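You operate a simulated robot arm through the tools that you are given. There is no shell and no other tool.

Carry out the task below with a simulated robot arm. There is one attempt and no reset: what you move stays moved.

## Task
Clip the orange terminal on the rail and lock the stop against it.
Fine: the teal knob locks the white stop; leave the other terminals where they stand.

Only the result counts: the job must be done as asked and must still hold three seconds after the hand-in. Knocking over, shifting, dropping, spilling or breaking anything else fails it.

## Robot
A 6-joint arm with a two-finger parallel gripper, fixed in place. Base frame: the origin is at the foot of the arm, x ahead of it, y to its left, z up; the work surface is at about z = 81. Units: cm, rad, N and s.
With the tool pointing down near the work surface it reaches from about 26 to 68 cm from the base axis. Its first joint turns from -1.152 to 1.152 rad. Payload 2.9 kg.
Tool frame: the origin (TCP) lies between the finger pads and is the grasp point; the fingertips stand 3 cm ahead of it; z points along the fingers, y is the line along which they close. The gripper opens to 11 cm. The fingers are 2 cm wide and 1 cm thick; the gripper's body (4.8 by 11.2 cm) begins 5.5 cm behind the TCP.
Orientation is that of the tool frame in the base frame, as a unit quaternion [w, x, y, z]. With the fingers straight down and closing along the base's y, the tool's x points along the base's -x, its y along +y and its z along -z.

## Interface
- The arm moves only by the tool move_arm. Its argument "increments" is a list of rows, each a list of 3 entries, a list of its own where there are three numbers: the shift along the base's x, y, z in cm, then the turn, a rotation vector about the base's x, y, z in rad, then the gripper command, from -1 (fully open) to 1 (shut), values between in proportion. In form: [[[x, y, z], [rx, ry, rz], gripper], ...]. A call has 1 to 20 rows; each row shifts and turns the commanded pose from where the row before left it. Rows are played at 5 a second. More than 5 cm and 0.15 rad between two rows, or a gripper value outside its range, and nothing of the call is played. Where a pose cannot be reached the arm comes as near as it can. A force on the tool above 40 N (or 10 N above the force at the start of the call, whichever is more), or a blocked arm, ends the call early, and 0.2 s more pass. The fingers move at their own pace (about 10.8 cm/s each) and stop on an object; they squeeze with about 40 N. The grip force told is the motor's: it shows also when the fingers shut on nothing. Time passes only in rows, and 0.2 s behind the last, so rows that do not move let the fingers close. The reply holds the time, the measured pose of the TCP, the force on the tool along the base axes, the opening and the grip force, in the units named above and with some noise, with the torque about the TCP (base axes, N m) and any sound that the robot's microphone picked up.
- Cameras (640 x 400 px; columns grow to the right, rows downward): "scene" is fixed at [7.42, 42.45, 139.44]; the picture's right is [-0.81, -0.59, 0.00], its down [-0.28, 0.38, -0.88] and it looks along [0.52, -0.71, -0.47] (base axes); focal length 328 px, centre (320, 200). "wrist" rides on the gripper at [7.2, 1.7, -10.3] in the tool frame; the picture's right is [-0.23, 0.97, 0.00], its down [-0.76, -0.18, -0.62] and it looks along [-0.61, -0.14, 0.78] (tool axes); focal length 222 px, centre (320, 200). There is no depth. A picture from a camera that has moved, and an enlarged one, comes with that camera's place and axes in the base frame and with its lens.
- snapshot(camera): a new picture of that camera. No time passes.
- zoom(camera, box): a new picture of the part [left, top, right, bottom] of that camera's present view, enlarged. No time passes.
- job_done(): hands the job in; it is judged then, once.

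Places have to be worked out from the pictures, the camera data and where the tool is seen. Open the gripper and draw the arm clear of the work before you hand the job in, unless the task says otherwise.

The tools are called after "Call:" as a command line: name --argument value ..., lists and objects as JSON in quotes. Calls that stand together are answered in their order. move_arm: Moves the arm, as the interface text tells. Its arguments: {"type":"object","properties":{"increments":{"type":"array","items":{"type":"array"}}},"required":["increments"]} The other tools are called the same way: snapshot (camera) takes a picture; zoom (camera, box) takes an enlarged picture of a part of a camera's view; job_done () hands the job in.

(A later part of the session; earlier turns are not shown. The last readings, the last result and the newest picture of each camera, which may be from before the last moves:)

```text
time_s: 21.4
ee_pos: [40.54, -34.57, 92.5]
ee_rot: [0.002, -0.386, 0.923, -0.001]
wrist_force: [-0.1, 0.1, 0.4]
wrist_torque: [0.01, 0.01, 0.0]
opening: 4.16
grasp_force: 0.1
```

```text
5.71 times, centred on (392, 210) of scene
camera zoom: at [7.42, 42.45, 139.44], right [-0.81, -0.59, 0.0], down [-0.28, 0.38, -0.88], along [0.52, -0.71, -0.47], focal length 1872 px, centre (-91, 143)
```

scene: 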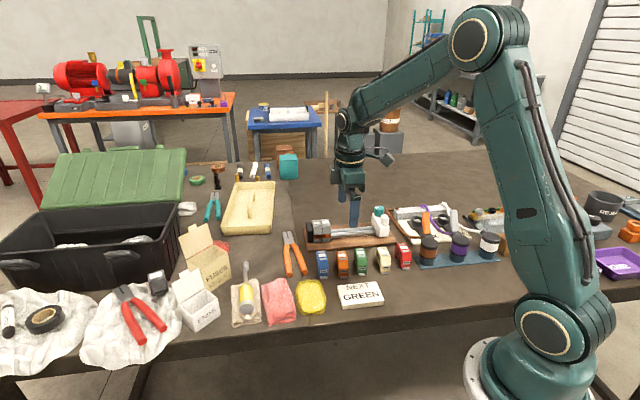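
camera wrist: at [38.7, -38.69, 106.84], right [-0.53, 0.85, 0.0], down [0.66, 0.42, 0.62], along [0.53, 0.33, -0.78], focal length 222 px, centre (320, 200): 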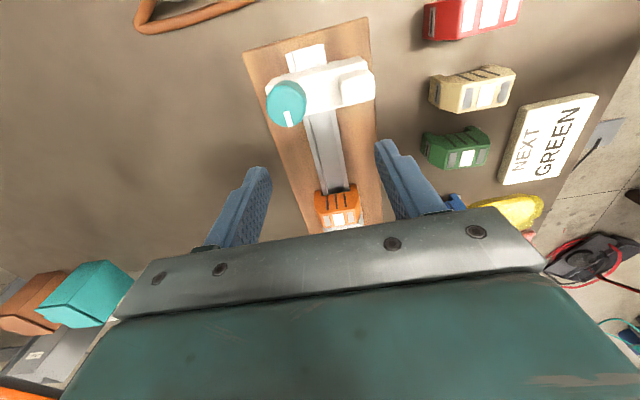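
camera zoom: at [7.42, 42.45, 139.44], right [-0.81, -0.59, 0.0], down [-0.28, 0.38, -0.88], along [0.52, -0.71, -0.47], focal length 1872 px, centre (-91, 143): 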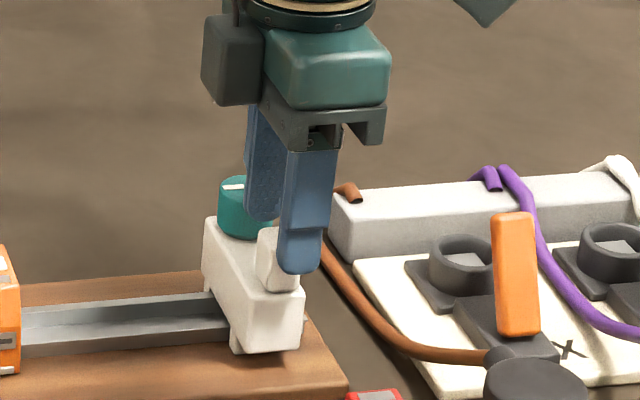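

The fingers straddle the handle with clearance on both sides. I go down until the tips are just above the stop's body.

Call:
move_arm --increments '[[[0, 0, -1.0], [0, 0, 0], 0.24], [[0, 0, -0.5], [0, 0, 0], 0.24], [[0, 0, -0.4], [0, 0, 0], 0.24], [[0, 0, 0], [0, 0, 0], 0.24]]'

Call:
zoom --camera "wrist" --box '[220, 100, 420, 240]'

Call:
zoom --camera "scene" --box '[360, 190, 408, 240]'

```text
time_s: 22.4
ee_pos: [40.65, -34.51, 90.58]
ee_rot: [0.001, -0.384, 0.923, -0.001]
wrist_force: [0.0, 0.8, -0.5]
wrist_torque: [-0.02, 0.02, 0.01]
opening: 4.17
grasp_force: 0.0
```

```text
2.86 times, centred on (320, 170) of wrist
camera zoom: at [34.26, -38.51, 100.93], right [-0.53, 0.85, 0.0], down [0.66, 0.42, 0.62], along [0.53, 0.33, -0.78], focal length 635 px, centre (320, 286)
```

zoom: 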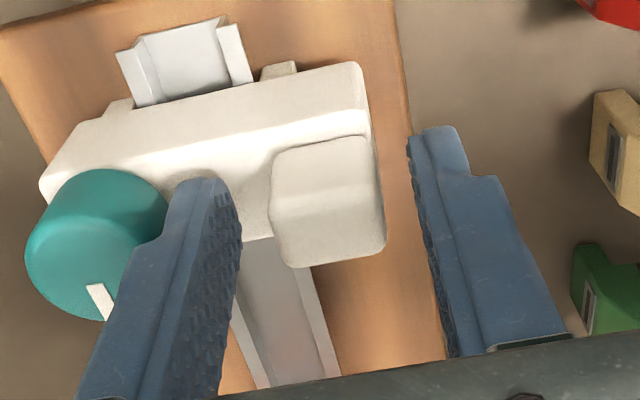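

```text
8.00 times, centred on (384, 215) of scene
camera zoom: at [7.42, 42.45, 139.44], right [-0.81, -0.59, 0.0], down [-0.28, 0.38, -0.88], along [0.52, -0.71, -0.47], focal length 2621 px, centre (-192, 80)
```

zoom: 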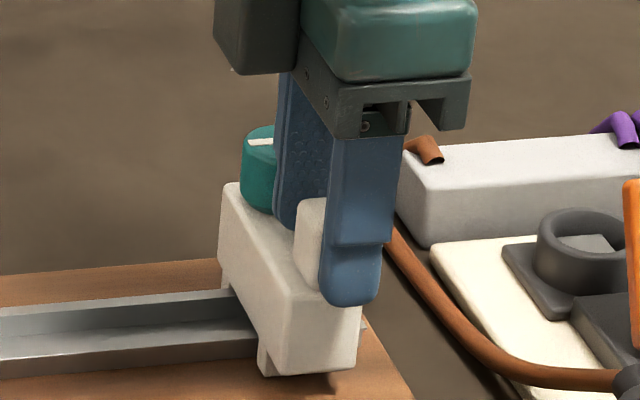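

The fingers line up with the handle, so I close on it.

Call:
move_arm --increments '[[[0, 0, 0], [0, 0, 0], 0.45], [[0, 0, 0], [0, 0, 0], 0.6], [[0, 0, 0], [0, 0, 0], 1], [[0, 0, 0], [0, 0, 0], 1]]'

Call:
zoom --camera "wrist" --box '[220, 100, 420, 240]'

```text
time_s: 23.4
ee_pos: [40.44, -34.47, 90.65]
ee_rot: [0.0, -0.385, 0.923, 0.001]
wrist_force: [-12.1, 12.9, 4.5]
wrist_torque: [0.13, 0.13, -0.15]
opening: 2.32
grasp_force: 44.7
```

```text
2.86 times, centred on (320, 170) of wrist
camera zoom: at [34.18, -38.43, 100.91], right [-0.53, 0.85, 0.0], down [0.66, 0.41, 0.62], along [0.53, 0.33, -0.78], focal length 635 px, centre (320, 286)
```

zoom: 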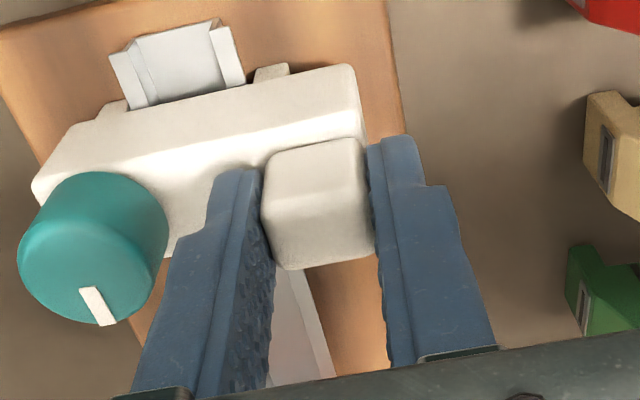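

It is gripped at 2.32 cm, but there is a 17 N side load across the rail because the handle is slightly off centre. I shift a little in that direction to unload it.

Call:
move_arm --increments '[[[-0.1, 0.1, 0], [0, 0, 0], 1], [[-0.05, 0.05, 0.05], [0, 0, 0], 1], [[0, 0, 0], [0, 0, 0], 1]]'

```text
time_s: 24.2
ee_pos: [40.52, -34.34, 90.49]
ee_rot: [0.001, -0.384, 0.923, -0.001]
wrist_force: [-3.5, 2.1, -15.0]
wrist_torque: [-0.03, 0.13, -0.17]
opening: 2.36
grasp_force: 44.7
```

The side load is gone, but the tool now pulls up by about 15 N. I lower a hair to neutralise that and start sliding gently along the rail.

Call:
move_arm --increments '[[[-0.02, 0.01, -0.04], [0, 0, 0], 1], [[0, 0, 0], [0, 0, 0], 1]]'

```text
time_s: 24.8
ee_pos: [40.4, -34.33, 90.63]
ee_rot: [0.001, -0.384, 0.923, 0.0]
wrist_force: [-2.5, 1.4, -17.0]
wrist_torque: [0.04, 0.22, -0.16]
opening: 2.32
grasp_force: 44.9
```

The pull is still there, so I lower slightly more.

Call:
move_arm --increments '[[[0, 0, -0.1], [0, 0, 0], 1], [[0, 0, 0], [0, 0, 0], 1]]'

```text
time_s: 25.4
ee_pos: [40.43, -34.32, 90.59]
ee_rot: [0.002, -0.385, 0.923, -0.001]
wrist_force: [-3.3, 2.9, -8.8]
wrist_torque: [0.12, 0.36, -0.17]
opening: 2.32
grasp_force: 45.1
```

The vertical load dropped to about 9 N. I lower another 0.1 cm and then begin the slide with small steps.

Call:
move_arm --increments '[[[0, 0, -0.1], [0, 0, 0], 1], [[0.1, 0.1, 0], [0, 0, 0], 1], [[0.2, 0.2, 0], [0, 0, 0], 1], [[0.2, 0.2, 0], [0, 0, 0], 1], [[0, 0, 0], [0, 0, 0], 1]]'

Call:
zoom --camera "scene" --box '[310, 170, 420, 250]'

```text
time_s: 26.6
ee_pos: [41.05, -33.81, 90.76]
ee_rot: [0.002, -0.385, 0.923, -0.001]
wrist_force: [-11.1, 8.4, 18.8]
wrist_torque: [-0.37, 1.07, -0.4]
opening: 2.34
grasp_force: 45.2
```

```text
5.00 times, centred on (365, 210) of scene
camera zoom: at [7.37, 42.49, 139.43], right [-0.81, -0.59, 0.0], down [-0.28, 0.38, -0.88], along [0.52, -0.71, -0.47], focal length 1638 px, centre (95, 150)
```

zoom: 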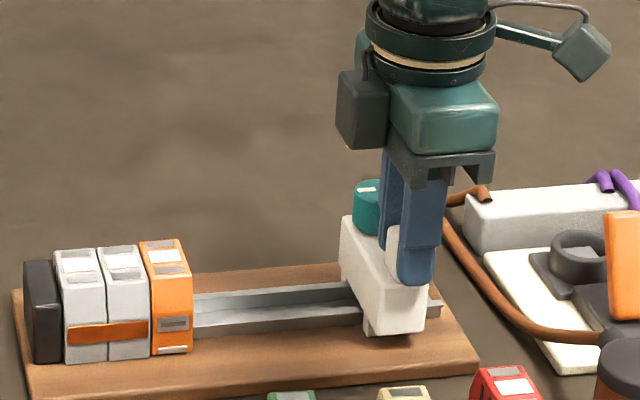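

The stop slides easily. Side and vertical loads are building up a little, so I trim them and continue, following the rail's 45.4° heading.

Call:
move_arm --increments '[[[-0.06, 0.06, 0.08], [0, 0, 0], 1], [[0.25, 0.255, 0], [0, 0, 0], 1], [[0.25, 0.255, 0], [0, 0, 0], 1], [[0.25, 0.255, 0], [0, 0, 0], 1], [[0.25, 0.255, 0], [0, 0, 0], 1], [[0, 0, 0], [0, 0, 0], 1]]'

```text
time_s: 28.0
ee_pos: [42.03, -32.58, 90.58]
ee_rot: [0.002, -0.386, 0.923, -0.002]
wrist_force: [3.3, -6.5, 6.1]
wrist_torque: [-0.62, 0.94, -0.46]
opening: 2.35
grasp_force: 44.5
```

The loads are small now. I continue sliding in larger steps.

Call:
move_arm --increments '[[[0.42, 0.4, 0], [0, 0, 0], 1], [[0.4, 0.4, 0], [0, 0, 0], 1], [[0.4, 0.4, 0], [0, 0, 0], 1], [[0.4, 0.4, 0], [0, 0, 0], 1], [[0.4, 0.4, 0], [0, 0, 0], 1], [[0, 0, 0], [0, 0, 0], 1]]'

Call:
zoom --camera "scene" --box '[310, 170, 420, 250]'

```text
time_s: 29.4
ee_pos: [44.05, -30.56, 90.59]
ee_rot: [0.003, -0.386, 0.922, -0.003]
wrist_force: [11.3, -14.1, 13.3]
wrist_torque: [-0.75, 0.86, -0.45]
opening: 2.35
grasp_force: 44.6
```

```text
5.00 times, centred on (365, 210) of scene
camera zoom: at [7.43, 42.43, 139.44], right [-0.81, -0.59, 0.0], down [-0.28, 0.38, -0.88], along [0.52, -0.71, -0.47], focal length 1638 px, centre (95, 150)
```

zoom: 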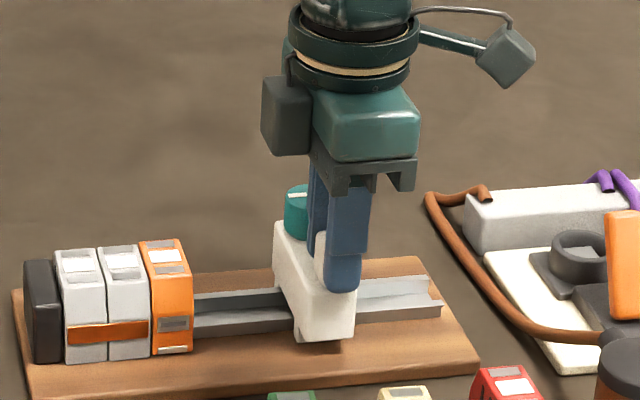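

The side load has changed sign to about 18 N, so the rail heading is slightly under 45°. I trim that and go on.

Call:
move_arm --increments '[[[0.1, -0.1, 0.05], [0, 0, 0], 1], [[0.41, 0.39, 0], [0, 0, 0], 1], [[0.41, 0.39, 0], [0, 0, 0], 1], [[0.41, 0.39, 0], [0, 0, 0], 1], [[0.41, 0.39, 0], [0, 0, 0], 1], [[0, 0, 0], [0, 0, 0], 1]]'

Call:
zoom --camera "scene" --box '[310, 170, 420, 250]'

```text
time_s: 30.8
ee_pos: [45.79, -29.14, 90.54]
ee_rot: [0.002, -0.386, 0.923, 0.0]
wrist_force: [-6.8, 4.6, 20.9]
wrist_torque: [-0.43, 0.98, -0.5]
opening: 2.33
grasp_force: 44.7
```

```text
5.00 times, centred on (365, 210) of scene
camera zoom: at [7.37, 42.48, 139.43], right [-0.81, -0.59, 0.0], down [-0.28, 0.38, -0.88], along [0.52, -0.71, -0.47], focal length 1638 px, centre (95, 150)
```

zoom: 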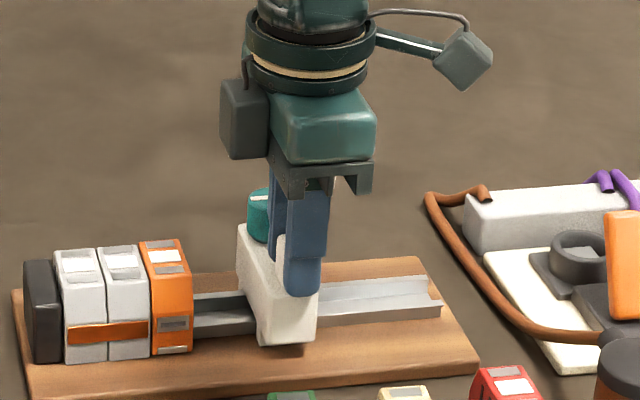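

About 3.5 cm remain to the orange terminal. I relieve the vertical load and continue.

Call:
move_arm --increments '[[[-0.03, 0.03, 0.12], [0, 0, 0], 1], [[0.4, 0.39, 0], [0, 0, 0], 1], [[0.4, 0.39, 0], [0, 0, 0], 1], [[0.4, 0.39, 0], [0, 0, 0], 1], [[0.4, 0.39, 0], [0, 0, 0], 1], [[0, 0, 0], [0, 0, 0], 1]]'

Call:
zoom --camera "scene" --box '[310, 180, 390, 250]'

Call:
zoom --camera "wrist" --box '[220, 80, 420, 240]'

```text
time_s: 32.2
ee_pos: [47.26, -27.59, 90.54]
ee_rot: [0.001, -0.387, 0.922, 0.001]
wrist_force: [-6.5, 3.4, -20.1]
wrist_torque: [-0.67, 0.75, -0.55]
opening: 2.34
grasp_force: 44.5
```

```text
5.71 times, centred on (350, 215) of scene
camera zoom: at [7.44, 42.44, 139.44], right [-0.81, -0.59, 0.0], down [-0.28, 0.38, -0.88], along [0.52, -0.71, -0.47], focal length 1872 px, centre (149, 114)
```

zoom: 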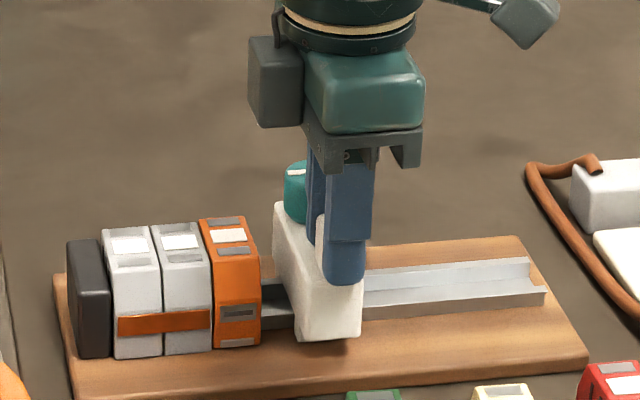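

```text
2.50 times, centred on (320, 160) of wrist
camera zoom: at [41.01, -31.62, 100.84], right [-0.54, 0.84, 0.0], down [0.66, 0.42, 0.62], along [0.53, 0.34, -0.78], focal length 555 px, centre (320, 300)
```

zoom: 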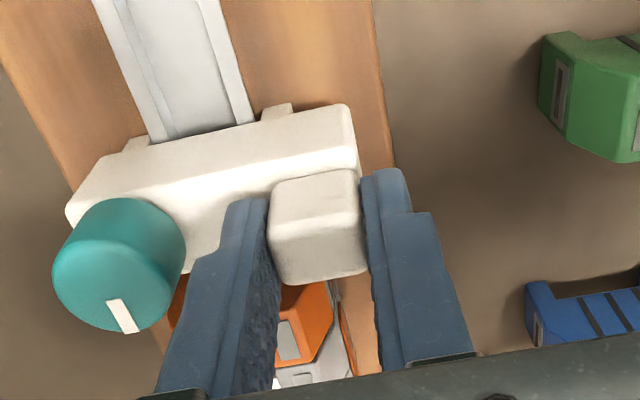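

Around 1.5–2 cm is left. I relieve the upward pull and take smaller steps.

Call:
move_arm --increments '[[[-0.02, 0.02, -0.07], [0, 0, 0], 1], [[0.25, 0.245, 0], [0, 0, 0], 1], [[0.25, 0.245, 0], [0, 0, 0], 1], [[0.2, 0.2, 0], [0, 0, 0], 1], [[0, 0, 0], [0, 0, 0], 1]]'

Call:
zoom --camera "scene" --box '[320, 200, 376, 244]'

```text
time_s: 33.4
ee_pos: [47.86, -26.75, 90.68]
ee_rot: [-0.001, -0.386, 0.923, 0.001]
wrist_force: [-4.9, 2.4, -24.7]
wrist_torque: [-0.61, 0.61, -0.37]
opening: 2.32
grasp_force: 45.5
```

```text
9.09 times, centred on (348, 222) of scene
camera zoom: at [7.45, 42.44, 139.44], right [-0.81, -0.59, 0.0], down [-0.28, 0.38, -0.88], along [0.52, -0.71, -0.47], focal length 2979 px, centre (66, 0)
```

zoom: 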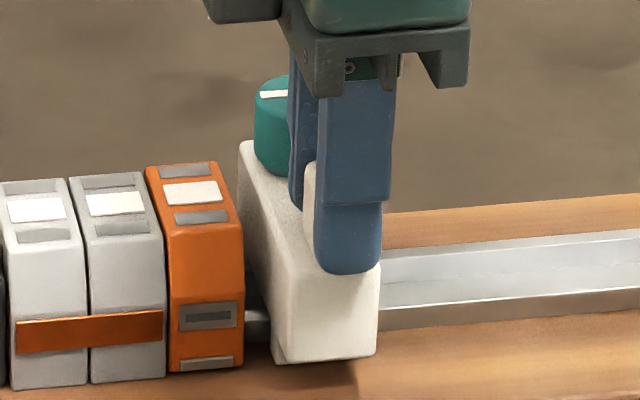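

The gap is about 0.5 cm. I lower slightly to relax the lift and go on in fine steps until contact.

Call:
move_arm --increments '[[[0, 0, -0.12], [0, 0, 0], 1], [[0.1, 0.1, 0], [0, 0, 0], 1], [[0.1, 0.1, 0], [0, 0, 0], 1], [[0, 0, 0], [0, 0, 0], 1]]'

Call:
zoom --camera "scene" --box '[320, 200, 376, 244]'

```text
time_s: 34.4
ee_pos: [48.12, -26.64, 90.52]
ee_rot: [0.001, -0.386, 0.923, 0.0]
wrist_force: [-11.5, 11.6, 0.1]
wrist_torque: [0.1, 0.54, -0.3]
opening: 2.35
grasp_force: 45.0
```

```text
9.09 times, centred on (348, 222) of scene
camera zoom: at [7.39, 42.48, 139.43], right [-0.81, -0.59, 0.0], down [-0.28, 0.38, -0.88], along [0.52, -0.71, -0.47], focal length 2979 px, centre (66, 0)
```

zoom: 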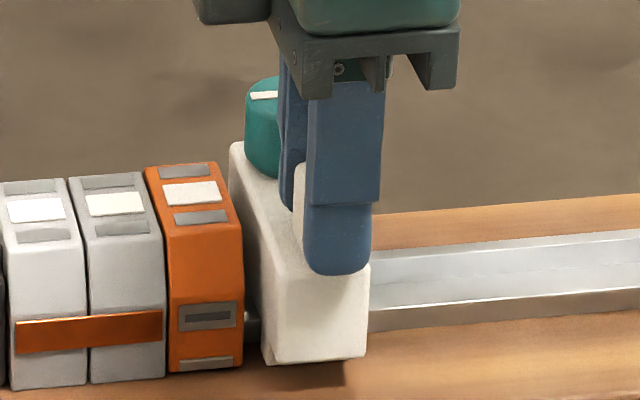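

It moved without resistance along the rail. I trim the side load and nudge further.

Call:
move_arm --increments '[[[-0.05, 0.05, 0], [0, 0, 0], 1], [[0.08, 0.08, 0], [0, 0, 0], 1], [[0.08, 0.08, 0], [0, 0, 0], 1], [[0, 0, 0], [0, 0, 0], 1]]'

Call:
zoom --camera "scene" --box '[320, 200, 376, 244]'

Call:
zoom --camera "wrist" --box '[220, 120, 420, 260]'

```text
time_s: 35.4
ee_pos: [48.31, -26.58, 90.51]
ee_rot: [0.001, -0.385, 0.923, -0.002]
wrist_force: [-6.3, 5.6, 2.6]
wrist_torque: [0.18, 0.43, -0.26]
opening: 2.34
grasp_force: 45.5
```

```text
9.09 times, centred on (348, 222) of scene
camera zoom: at [7.4, 42.46, 139.43], right [-0.81, -0.59, 0.0], down [-0.28, 0.38, -0.88], along [0.52, -0.71, -0.47], focal length 2979 px, centre (66, 0)
```

zoom: 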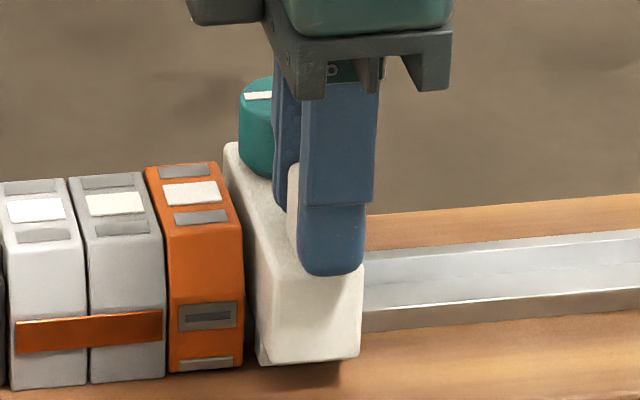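

```text
2.86 times, centred on (320, 190) of wrist
camera zoom: at [41.96, -30.53, 100.86], right [-0.53, 0.85, 0.0], down [0.66, 0.42, 0.62], along [0.53, 0.33, -0.78], focal length 635 px, centre (320, 229)
```

zoom: 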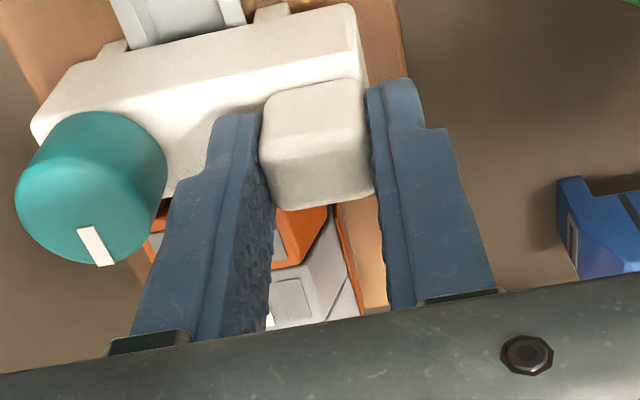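

Nearly touching, with no reaction along the rail yet. I nudge in 0.05 cm steps.

Call:
move_arm --increments '[[[0.05, 0.055, 0], [0, 0, 0], 1], [[0.05, 0.055, 0], [0, 0, 0], 1], [[0, 0, 0], [0, 0, 0], 1]]'

Call:
zoom --camera "scene" --box '[320, 200, 376, 244]'

```text
time_s: 36.2
ee_pos: [48.36, -26.39, 90.64]
ee_rot: [0.001, -0.384, 0.923, -0.001]
wrist_force: [-4.7, 4.6, 2.9]
wrist_torque: [0.06, 0.42, -0.21]
opening: 2.33
grasp_force: 45.4
```

```text
9.09 times, centred on (348, 222) of scene
camera zoom: at [7.41, 42.46, 139.43], right [-0.81, -0.59, 0.0], down [-0.28, 0.38, -0.88], along [0.52, -0.71, -0.47], focal length 2979 px, centre (66, 0)
```

zoom: 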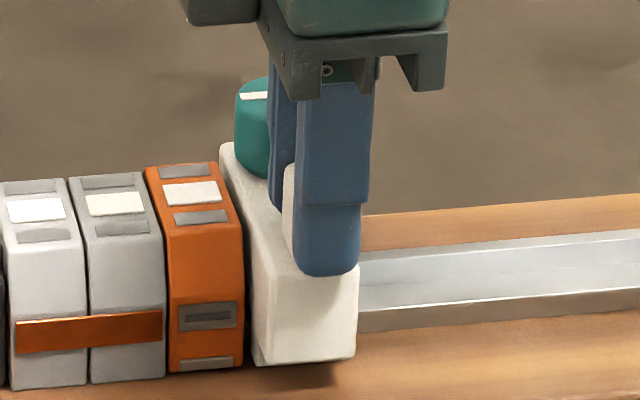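

Still sliding, so I keep nudging.

Call:
move_arm --increments '[[[0.05, 0.05, 0], [0, 0, 0], 1], [[0.05, 0.05, 0], [0, 0, 0], 1], [[0, 0, 0], [0, 0, 0], 1]]'

Call:
zoom --camera "scene" --box '[320, 200, 376, 244]'

```text
time_s: 37.0
ee_pos: [48.41, -26.33, 90.51]
ee_rot: [0.002, -0.384, 0.923, -0.002]
wrist_force: [-1.5, 1.3, 2.4]
wrist_torque: [0.07, 0.35, -0.21]
opening: 2.33
grasp_force: 45.0
```

```text
9.09 times, centred on (348, 222) of scene
camera zoom: at [7.41, 42.45, 139.44], right [-0.81, -0.59, 0.0], down [-0.28, 0.38, -0.88], along [0.52, -0.71, -0.47], focal length 2979 px, centre (66, 0)
```

zoom: 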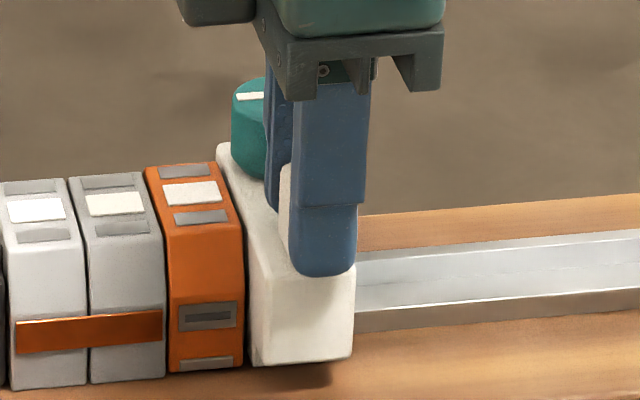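

Almost there, and still no reaction along the rail. Two more nudges.

Call:
move_arm --increments '[[[0.05, 0.05, 0], [0, 0, 0], 1], [[0.05, 0.05, 0], [0, 0, 0], 1], [[0, 0, 0], [0, 0, 0], 1]]'

Call:
zoom --camera "scene" --box '[320, 200, 376, 244]'

```text
time_s: 37.8
ee_pos: [48.47, -26.26, 90.68]
ee_rot: [0.002, -0.386, 0.923, 0.0]
wrist_force: [-4.4, 4.3, 3.1]
wrist_torque: [0.21, 0.21, -0.26]
opening: 2.34
grasp_force: 45.0
```

```text
9.09 times, centred on (348, 222) of scene
camera zoom: at [7.4, 42.46, 139.43], right [-0.81, -0.59, 0.0], down [-0.28, 0.38, -0.88], along [0.52, -0.71, -0.47], focal length 2979 px, centre (66, 0)
```

zoom: 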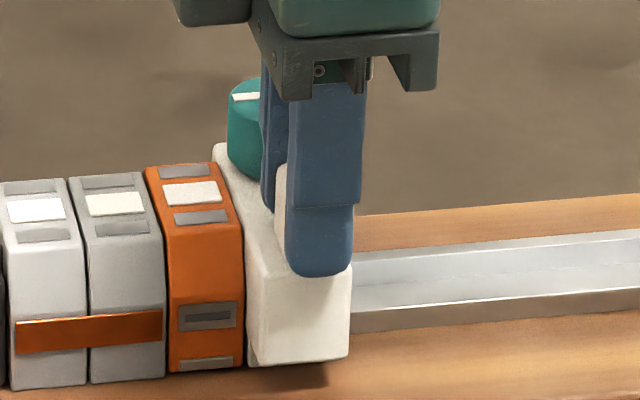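

Call:
move_arm --increments '[[[0.04, 0.04, 0], [0, 0, 0], 1], [[0.04, 0.04, 0], [0, 0, 0], 1], [[0, 0, 0], [0, 0, 0], 1]]'

Call:
zoom --camera "scene" --box '[320, 200, 376, 244]'

```text
time_s: 38.6
ee_pos: [48.55, -26.22, 90.64]
ee_rot: [0.001, -0.384, 0.923, -0.002]
wrist_force: [-7.8, 0.3, 6.0]
wrist_torque: [0.37, 0.04, 0.02]
opening: 2.34
grasp_force: 44.7
```

```text
9.09 times, centred on (348, 222) of scene
camera zoom: at [7.39, 42.45, 139.44], right [-0.81, -0.59, 0.0], down [-0.28, 0.38, -0.88], along [0.52, -0.71, -0.47], focal length 2979 px, centre (66, 0)
```

zoom: 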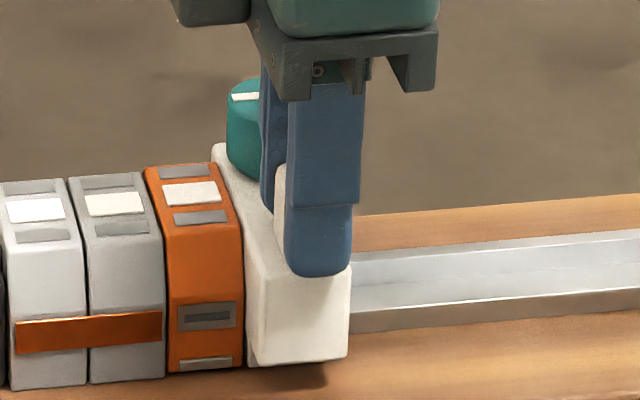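

The along-rail reaction appeared at about −5 N and the torque pattern changed, so the stop is touching the orange terminal. One more tiny nudge for firm contact.

Call:
move_arm --increments '[[[0.05, 0.05, 0], [0, 0, 0], 1], [[0, 0, 0], [0, 0, 0], 1]]'

```text
time_s: 39.2
ee_pos: [48.54, -26.22, 90.66]
ee_rot: [0.001, -0.383, 0.924, -0.001]
wrist_force: [-13.3, -4.8, 9.5]
wrist_torque: [0.19, 0.17, 0.03]
opening: 2.33
grasp_force: 44.9
```

The reaction is about 13 N along the rail, so the stop sits firmly against the terminal. I release the handle and lift.

Call:
move_arm --increments '[[[0, 0, 0], [0, 0, 0], 0.4], [[0, 0, 0], [0, 0, 0], 0.3], [[0, 0, 0], [0, 0, 0], 0.3], [[0, 0, 1.5], [0, 0, 0], 0.3], [[0, 0, 3], [0, 0, 0], 0.3], [[1, -1, 2], [0, 0, 0], 0.1], [[0, 0, 0], [0, 0, 0], 0.1]]'

Call:
zoom --camera "scene" --box '[310, 200, 390, 250]'

Call:
zoom --camera "wrist" --box '[200, 40, 440, 240]'

Call:
zoom --camera "scene" --box '[324, 200, 372, 246]'

```text
time_s: 40.8
ee_pos: [49.6, -27.2, 97.13]
ee_rot: [0.001, -0.385, 0.923, 0.0]
wrist_force: [0.0, 0.2, -0.2]
wrist_torque: [0.0, 0.02, 0.01]
opening: 4.94
grasp_force: 0.2
```

```text
8.00 times, centred on (350, 225) of scene
camera zoom: at [7.42, 42.45, 139.44], right [-0.81, -0.59, 0.0], down [-0.28, 0.38, -0.88], along [0.52, -0.71, -0.47], focal length 2621 px, centre (80, 0)
```

zoom: 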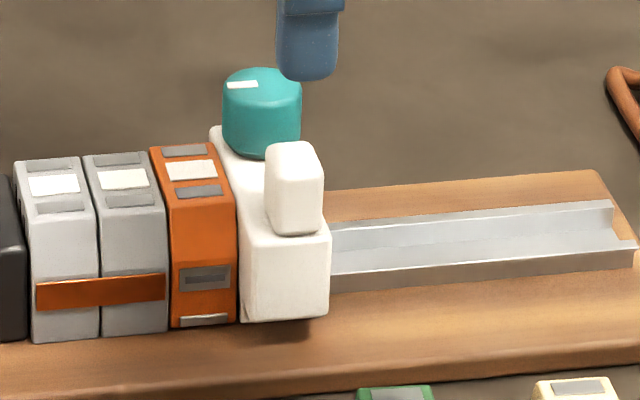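

```text
2.00 times, centred on (320, 140) of wrist
camera zoom: at [43.37, -31.23, 107.45], right [-0.53, 0.85, 0.0], down [0.66, 0.42, 0.62], along [0.53, 0.33, -0.78], focal length 444 px, centre (320, 320)
```

zoom: 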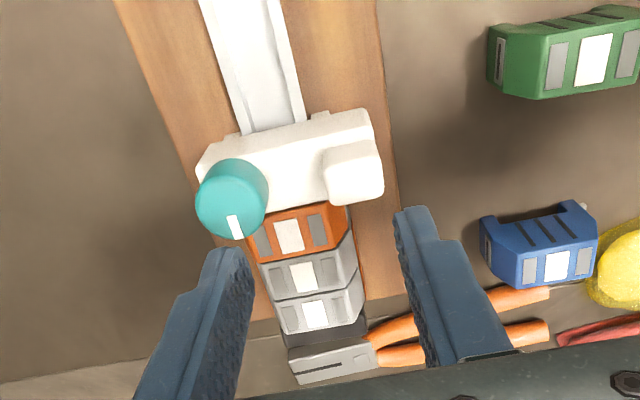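

```text
8.70 times, centred on (348, 223) of scene
camera zoom: at [7.42, 42.45, 139.44], right [-0.81, -0.59, 0.0], down [-0.28, 0.38, -0.88], along [0.52, -0.71, -0.47], focal length 2849 px, centre (76, -0)
```

zoom: 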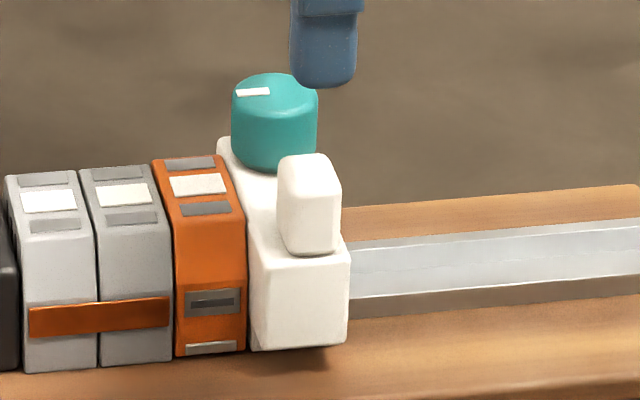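

The stop touches the orange terminal. The knob's disc centre computes to about (52.4, -30.25), top about 89.2, diameter about 3 cm. I move above it and check.

Call:
move_arm --increments '[[[1.4, -1.5, 0], [0, 0, 0], 0.15], [[1.4, -1.55, 0], [0, 0, 0], 0.15], [[0, 0, -2], [0, 0, 0], 0.15], [[0, 0, -1.8], [0, 0, 0], 0.15], [[0, 0, 0], [0, 0, 0], 0.15]]'

Call:
zoom --camera "wrist" --box '[220, 100, 420, 240]'

Call:
zoom --camera "scene" --box '[320, 185, 384, 240]'

```text
time_s: 42.0
ee_pos: [52.41, -30.31, 93.27]
ee_rot: [0.0, -0.385, 0.923, 0.0]
wrist_force: [-1.0, 0.9, 0.8]
wrist_torque: [0.03, -0.02, 0.01]
opening: 4.68
grasp_force: 0.1
```

```text
2.86 times, centred on (320, 170) of wrist
camera zoom: at [46.11, -34.28, 103.49], right [-0.53, 0.85, 0.0], down [0.66, 0.42, 0.62], along [0.53, 0.33, -0.78], focal length 635 px, centre (320, 286)
```

zoom: 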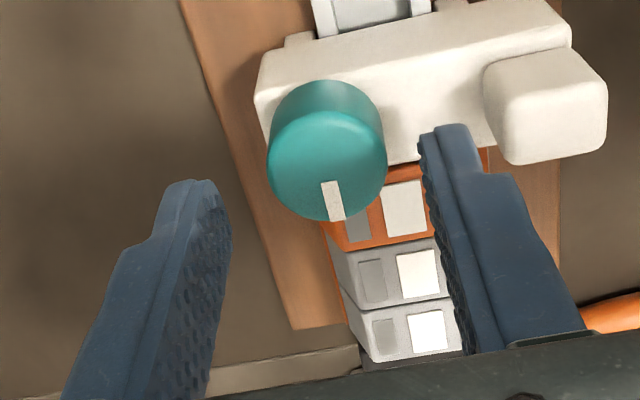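

```text
7.27 times, centred on (352, 212) of scene
camera zoom: at [7.42, 42.45, 139.44], right [-0.81, -0.59, 0.0], down [-0.28, 0.38, -0.88], along [0.52, -0.71, -0.47], focal length 2383 px, centre (87, 109)
```

zoom: 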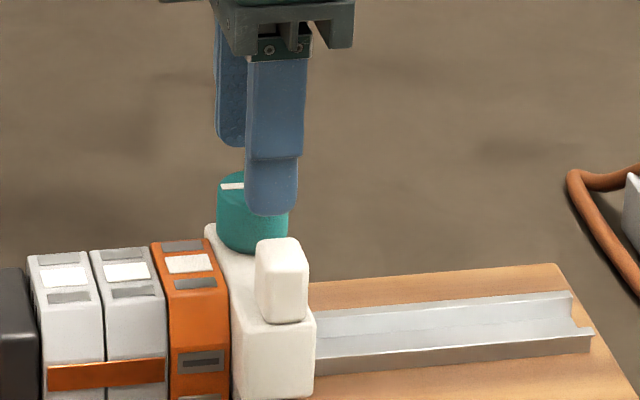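

The tool is within about 0.15 cm of the knob axis. I trim and descend so the tips stay just above the orange terminal's top (z ≈ 87.1), then close on the knob.

Call:
move_arm --increments '[[[-0.1, 0.1, -1], [0, 0, 0], 0.15], [[0, 0, -1.0], [0, 0, 0], 0.15], [[0, 0, -0.65], [0, 0, 0], 0.15], [[0, 0, 0], [0, 0, 0], 0.4], [[0, 0, 0], [0, 0, 0], 0.6], [[0, 0, 0], [0, 0, 0], 1], [[0, 0, 0], [0, 0, 0], 1]]'

Call:
zoom --camera "wrist" --box '[220, 100, 420, 240]'

Call:
zoom --camera "scene" --box '[320, 185, 384, 240]'

```text
time_s: 43.6
ee_pos: [52.34, -30.08, 90.46]
ee_rot: [0.001, -0.385, 0.923, -0.001]
wrist_force: [1.8, -3.0, -3.2]
wrist_torque: [0.01, -0.08, -0.01]
opening: 2.89
grasp_force: 44.6
```

```text
2.86 times, centred on (320, 170) of wrist
camera zoom: at [46.02, -34.13, 100.83], right [-0.53, 0.85, 0.0], down [0.66, 0.42, 0.62], along [0.53, 0.33, -0.78], focal length 635 px, centre (320, 286)
```

zoom: 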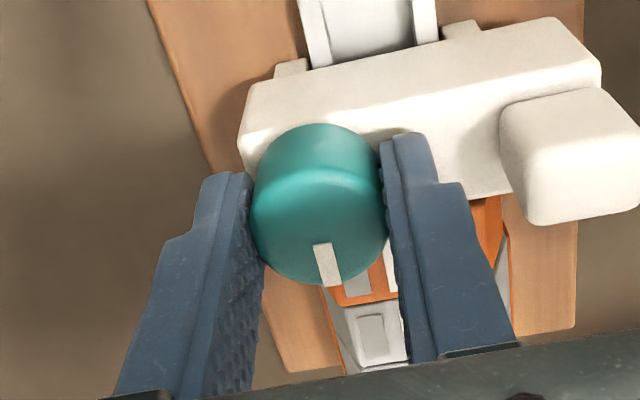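

```text
7.27 times, centred on (352, 212) of scene
camera zoom: at [7.43, 42.44, 139.44], right [-0.81, -0.59, 0.0], down [-0.28, 0.38, -0.88], along [0.52, -0.71, -0.47], focal length 2383 px, centre (87, 109)
```

zoom: 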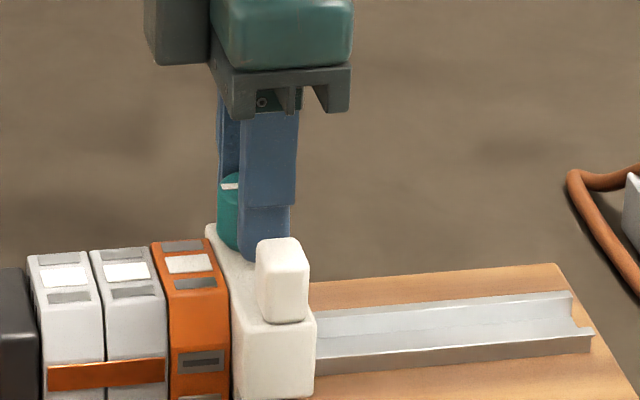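

The knob is held at 2.89 cm with little side load. I add a slight push along the rail to keep the stop against the terminal and begin turning clockwise, reading the torque.

Call:
move_arm --increments '[[[0.05, 0.05, 0], [0, 0, 0], 1], [[0, 0, 0], [0, 0, -0.1], 1], [[0, 0, 0], [0, 0, -0.1], 1], [[0, 0, 0], [0, 0, -0.1], 1], [[0, 0, 0], [0, 0, 0], 1]]'

Call:
zoom --camera "wrist" --box '[220, 100, 420, 240]'

```text
time_s: 44.8
ee_pos: [52.43, -30.04, 90.59]
ee_rot: [0.001, -0.242, 0.97, -0.001]
wrist_force: [6.4, -5.9, -6.2]
wrist_torque: [0.02, -0.41, 0.49]
opening: 2.87
grasp_force: 45.0
```

```text
2.86 times, centred on (320, 170) of wrist
camera zoom: at [45.26, -32.01, 100.85], right [-0.26, 0.97, 0.0], down [0.75, 0.2, 0.63], along [0.61, 0.16, -0.78], focal length 635 px, centre (320, 286)
```

zoom: 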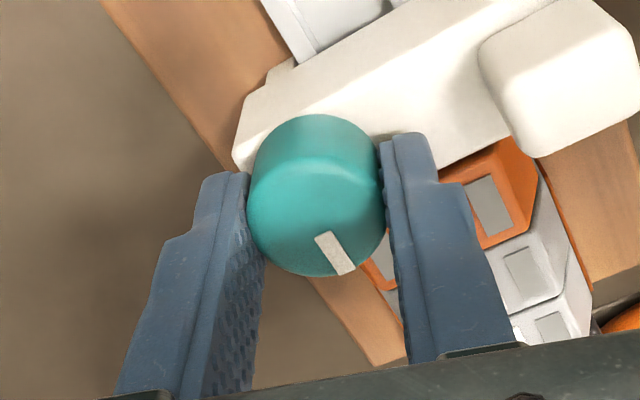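

The torque rose to 0.49 N·m and the mark seems to lag the gripper, so the knob may have slipped. I check whether it actually turned.

Call:
zoom --camera "scene" --box '[336, 195, 368, 225]'

Call:
zoom --camera "wrist" --box '[280, 120, 360, 200]'

```text
13.33 times, centred on (352, 210) of scene
camera zoom: at [7.45, 42.43, 139.44], right [-0.81, -0.59, 0.0], down [-0.28, 0.38, -0.88], along [0.52, -0.71, -0.47], focal length 4369 px, centre (-107, 67)
```

zoom: 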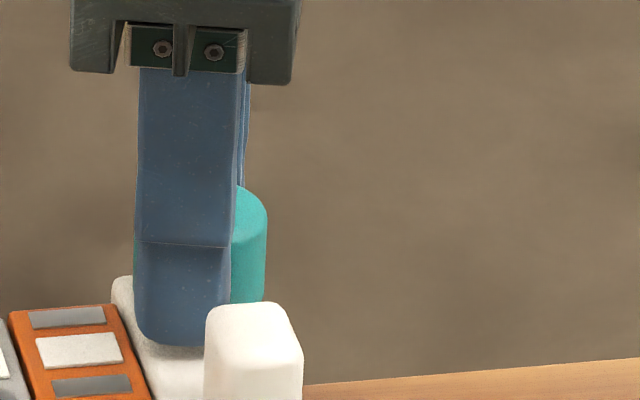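

```text
5.00 times, centred on (320, 160) of wrist
camera zoom: at [45.26, -32.01, 100.85], right [-0.26, 0.97, 0.0], down [0.75, 0.2, 0.63], along [0.61, 0.16, -0.78], focal length 1111 px, centre (320, 400)
```

zoom: 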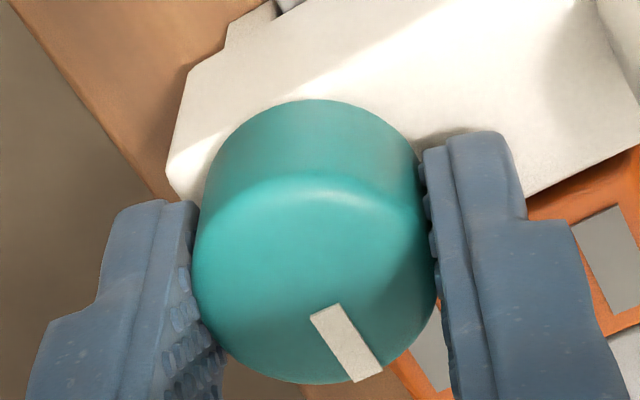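

Both views put the mark at about 42–44°, so the knob has not turned: clockwise is blocked at its end stop. The stop slides freely, so this must be the open end and locking is counter-clockwise. I turn back and go the other way.

Call:
move_arm --increments '[[[0, 0, 0], [0, 0, 0.1], 1], [[0, 0, 0], [0, 0, 0.1], 1], [[0, 0, 0], [0, 0, 0.1], 1], [[0, 0, 0], [0, 0, 0.1], 1], [[0, 0, 0], [0, 0, 0.1], 1], [[0, 0, 0], [0, 0, 0], 1]]'

Call:
zoom --camera "wrist" --box '[280, 120, 360, 200]'

```text
time_s: 46.2
ee_pos: [52.32, -30.05, 90.54]
ee_rot: [0.001, -0.475, 0.88, 0.0]
wrist_force: [1.6, 0.1, -1.8]
wrist_torque: [-0.06, 0.1, 0.03]
opening: 2.89
grasp_force: 45.3
```

```text
5.00 times, centred on (320, 160) of wrist
camera zoom: at [46.96, -35.26, 100.86], right [-0.69, 0.72, 0.0], down [0.56, 0.54, 0.62], along [0.45, 0.43, -0.78], focal length 1111 px, centre (320, 400)
```

zoom: 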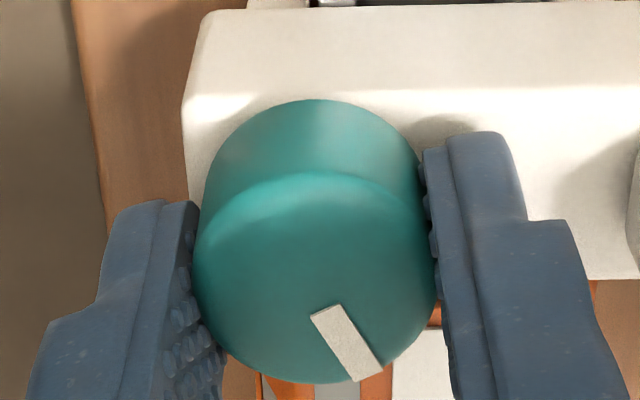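

Counter-clockwise the knob follows freely, with the mark fixed relative to the gripper. I continue in that direction until the torque rises.

Call:
move_arm --increments '[[[0, 0, 0], [0, 0, 0.12], 1], [[0, 0, 0], [0, 0, 0.12], 1], [[0, 0, 0], [0, 0, 0.12], 1], [[0, 0, 0], [0, 0, 0.12], 1], [[0, 0, 0], [0, 0, 0], 1]]'

Call:
zoom --camera "wrist" --box '[280, 120, 360, 200]'

Call:
zoom --camera "scene" --box '[320, 185, 384, 240]'

```text
time_s: 47.4
ee_pos: [52.25, -29.85, 90.56]
ee_rot: [0.002, -0.672, 0.74, 0.001]
wrist_force: [-15.1, 15.6, 10.5]
wrist_torque: [0.27, 0.37, -0.04]
opening: 2.88
grasp_force: 44.8
```

```text
5.00 times, centred on (320, 160) of wrist
camera zoom: at [49.99, -37.08, 100.85], right [-0.95, 0.32, 0.0], down [0.25, 0.74, 0.63], along [0.2, 0.59, -0.78], focal length 1111 px, centre (320, 400)
```

zoom: 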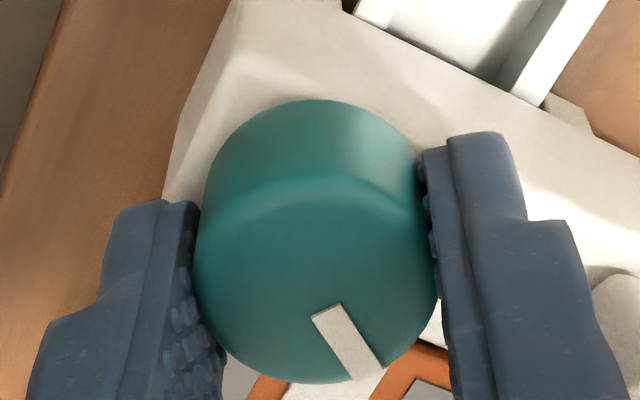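

```text
7.27 times, centred on (352, 212) of scene
camera zoom: at [7.37, 42.5, 139.42], right [-0.81, -0.59, 0.0], down [-0.28, 0.38, -0.88], along [0.52, -0.71, -0.47], focal length 2383 px, centre (87, 109)
```

zoom: 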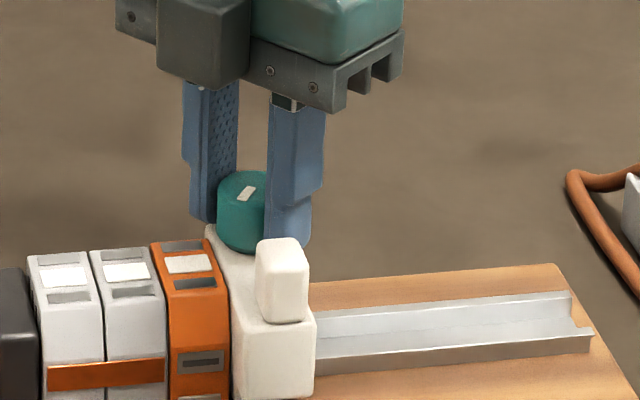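

The knob has turned about 55° with almost no torque, though the off-centre grip adds a 21 N side load across the rail. I unload it and keep turning.

Call:
move_arm --increments '[[[-0.1, 0.1, 0.03], [0, 0, 0], 1], [[0, 0, 0], [0, 0, 0.1], 1], [[0, 0, 0], [0, 0, 0.1], 1], [[0, 0, 0], [0, 0, 0.1], 1], [[0, 0, 0], [0, 0, 0], 1]]'

Call:
zoom --camera "scene" --box '[320, 185, 384, 240]'

```text
time_s: 48.6
ee_pos: [52.32, -29.84, 90.49]
ee_rot: [-0.001, 0.774, -0.633, 0.0]
wrist_force: [-11.6, 10.3, 2.1]
wrist_torque: [0.2, 0.32, 0.0]
opening: 2.89
grasp_force: 44.9
```

```text
7.27 times, centred on (352, 212) of scene
camera zoom: at [7.39, 42.48, 139.43], right [-0.81, -0.59, 0.0], down [-0.28, 0.38, -0.88], along [0.52, -0.71, -0.47], focal length 2383 px, centre (87, 109)
```

zoom: 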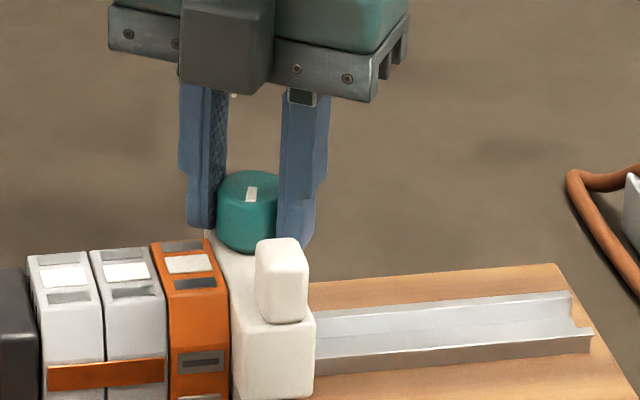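

About 73° turned so far. I trim the side load again and continue toward and past a quarter turn.

Call:
move_arm --increments '[[[-0.08, 0.08, 0], [0, 0, 0], 1], [[0, 0, 0], [0, 0, 0.1], 1], [[0, 0, 0], [0, 0, 0.1], 1], [[0, 0, 0], [0, 0, 0.1], 1], [[0, 0, 0], [0, 0, 0], 1]]'

Call:
zoom --camera "wrist" --box '[260, 100, 380, 220]'

Call:
zoom --camera "scene" --box '[320, 185, 384, 240]'

```text
time_s: 49.8
ee_pos: [52.29, -29.92, 90.63]
ee_rot: [-0.001, 0.86, -0.511, 0.0]
wrist_force: [-8.9, -1.8, -10.0]
wrist_torque: [-0.24, 0.15, -0.04]
opening: 2.88
grasp_force: 45.4
```

```text
3.33 times, centred on (320, 160) of wrist
camera zoom: at [54.23, -37.21, 100.86], right [-0.96, -0.27, 0.0], down [-0.21, 0.75, 0.62], along [-0.17, 0.6, -0.78], focal length 740 px, centre (320, 333)
```

zoom: 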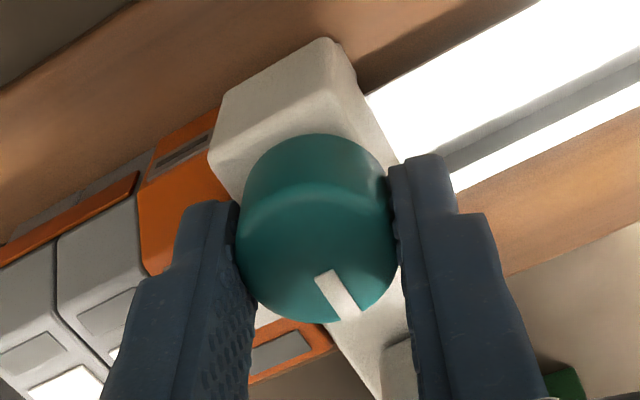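

```text
7.27 times, centred on (352, 212) of scene
camera zoom: at [7.42, 42.44, 139.44], right [-0.81, -0.59, 0.0], down [-0.28, 0.38, -0.88], along [0.52, -0.71, -0.47], focal length 2383 px, centre (87, 109)
```

zoom: 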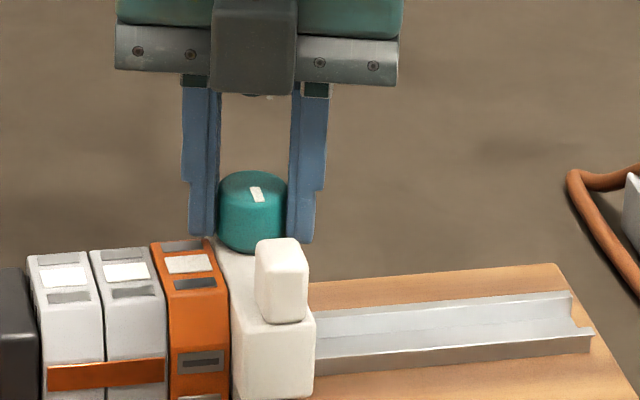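

About 90° turned and no end stop felt yet. The stop stays tight against the terminal. I continue.

Call:
move_arm --increments '[[[0, 0, -0.03], [0, 0, 0.1], 1], [[0, 0, 0], [0, 0, 0.1], 1], [[0, 0, 0], [0, 0, 0.1], 1], [[0, 0, 0], [0, 0, 0], 1]]'

Call:
zoom --camera "wrist" --box '[260, 100, 380, 220]'

Call:
zoom --camera "scene" --box '[320, 185, 384, 240]'

```text
time_s: 50.8
ee_pos: [52.23, -29.91, 90.57]
ee_rot: [-0.001, 0.926, -0.377, 0.001]
wrist_force: [-13.7, -8.6, -4.0]
wrist_torque: [-0.17, 0.47, -0.46]
opening: 2.87
grasp_force: 45.2
```

```text
3.33 times, centred on (320, 160) of wrist
camera zoom: at [56.21, -36.34, 100.96], right [-0.84, -0.54, 0.0], down [-0.42, 0.66, 0.62], along [-0.34, 0.53, -0.78], focal length 740 px, centre (320, 333)
```

zoom: 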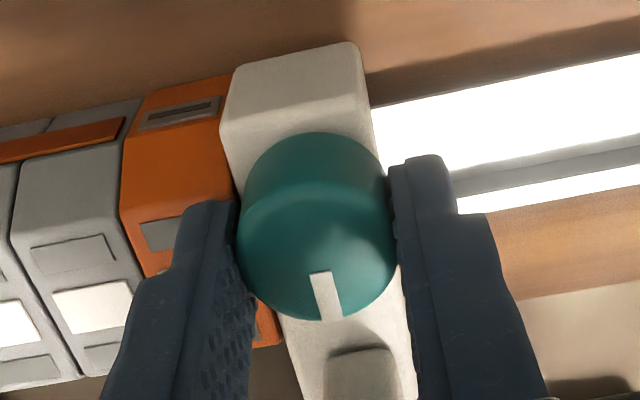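

```text
7.27 times, centred on (352, 212) of scene
camera zoom: at [7.4, 42.43, 139.45], right [-0.81, -0.59, 0.0], down [-0.28, 0.38, -0.88], along [0.52, -0.71, -0.47], focal length 2383 px, centre (87, 109)
```

zoom: 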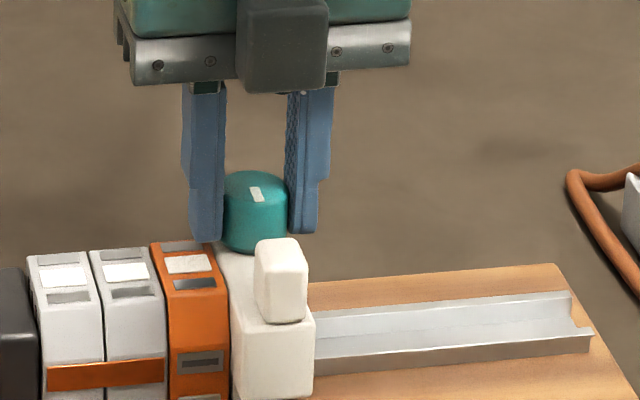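

The torque rose to 0.46 N·m and the mark now lags, so the other end stop is reached after a quarter turn. With the knob still held I test the lock with a light pull away from the terminal.

Call:
move_arm --increments '[[[-0.06, -0.06, 0], [0, 0, 0], 1], [[-0.06, -0.06, 0], [0, 0, 0], 1], [[0, 0, 0], [0, 0, 0], 1]]'

Call:
zoom --camera "scene" --box '[324, 205, 372, 246]'

```text
time_s: 51.6
ee_pos: [52.21, -30.01, 90.56]
ee_rot: [-0.002, 0.927, -0.375, 0.0]
wrist_force: [-6.0, -9.2, -6.5]
wrist_torque: [-0.28, 0.15, -0.25]
opening: 2.88
grasp_force: 44.6
```

```text
9.76 times, centred on (348, 226) of scene
camera zoom: at [7.42, 42.42, 139.45], right [-0.81, -0.59, 0.0], down [-0.28, 0.38, -0.88], along [0.52, -0.71, -0.47], focal length 3197 px, centre (47, -49)
```

zoom: 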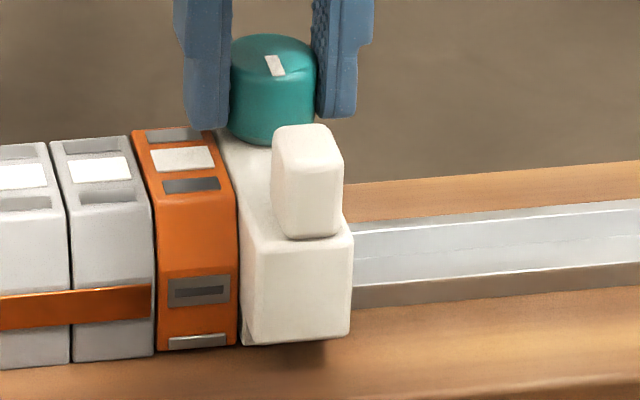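

There is still a 10 N push toward the terminal. I pull a bit more to bring it through zero.

Call:
move_arm --increments '[[[-0.08, -0.08, 0], [0, 0, 0], 1], [[-0.08, -0.08, 0], [0, 0, 0], 1], [[0, 0, 0], [0, 0, 0], 1]]'

Call:
zoom --camera "scene" --box '[324, 205, 372, 246]'

```text
time_s: 52.4
ee_pos: [52.0, -30.12, 90.69]
ee_rot: [-0.002, 0.927, -0.376, 0.001]
wrist_force: [3.6, -2.9, -6.2]
wrist_torque: [-0.42, -0.5, -0.08]
opening: 2.88
grasp_force: 44.6
```

```text
9.76 times, centred on (348, 226) of scene
camera zoom: at [7.44, 42.44, 139.44], right [-0.81, -0.59, 0.0], down [-0.28, 0.38, -0.88], along [0.52, -0.71, -0.47], focal length 3197 px, centre (47, -49)
```

zoom: 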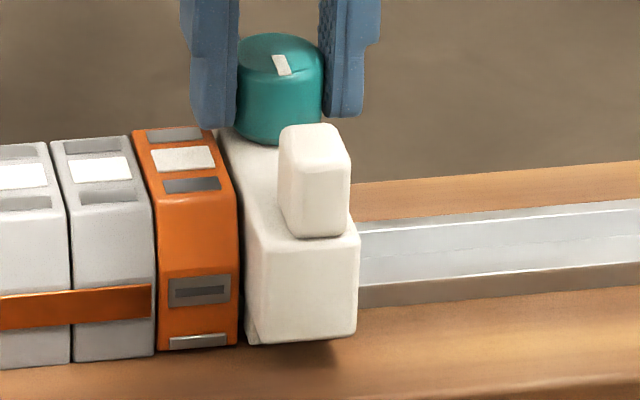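

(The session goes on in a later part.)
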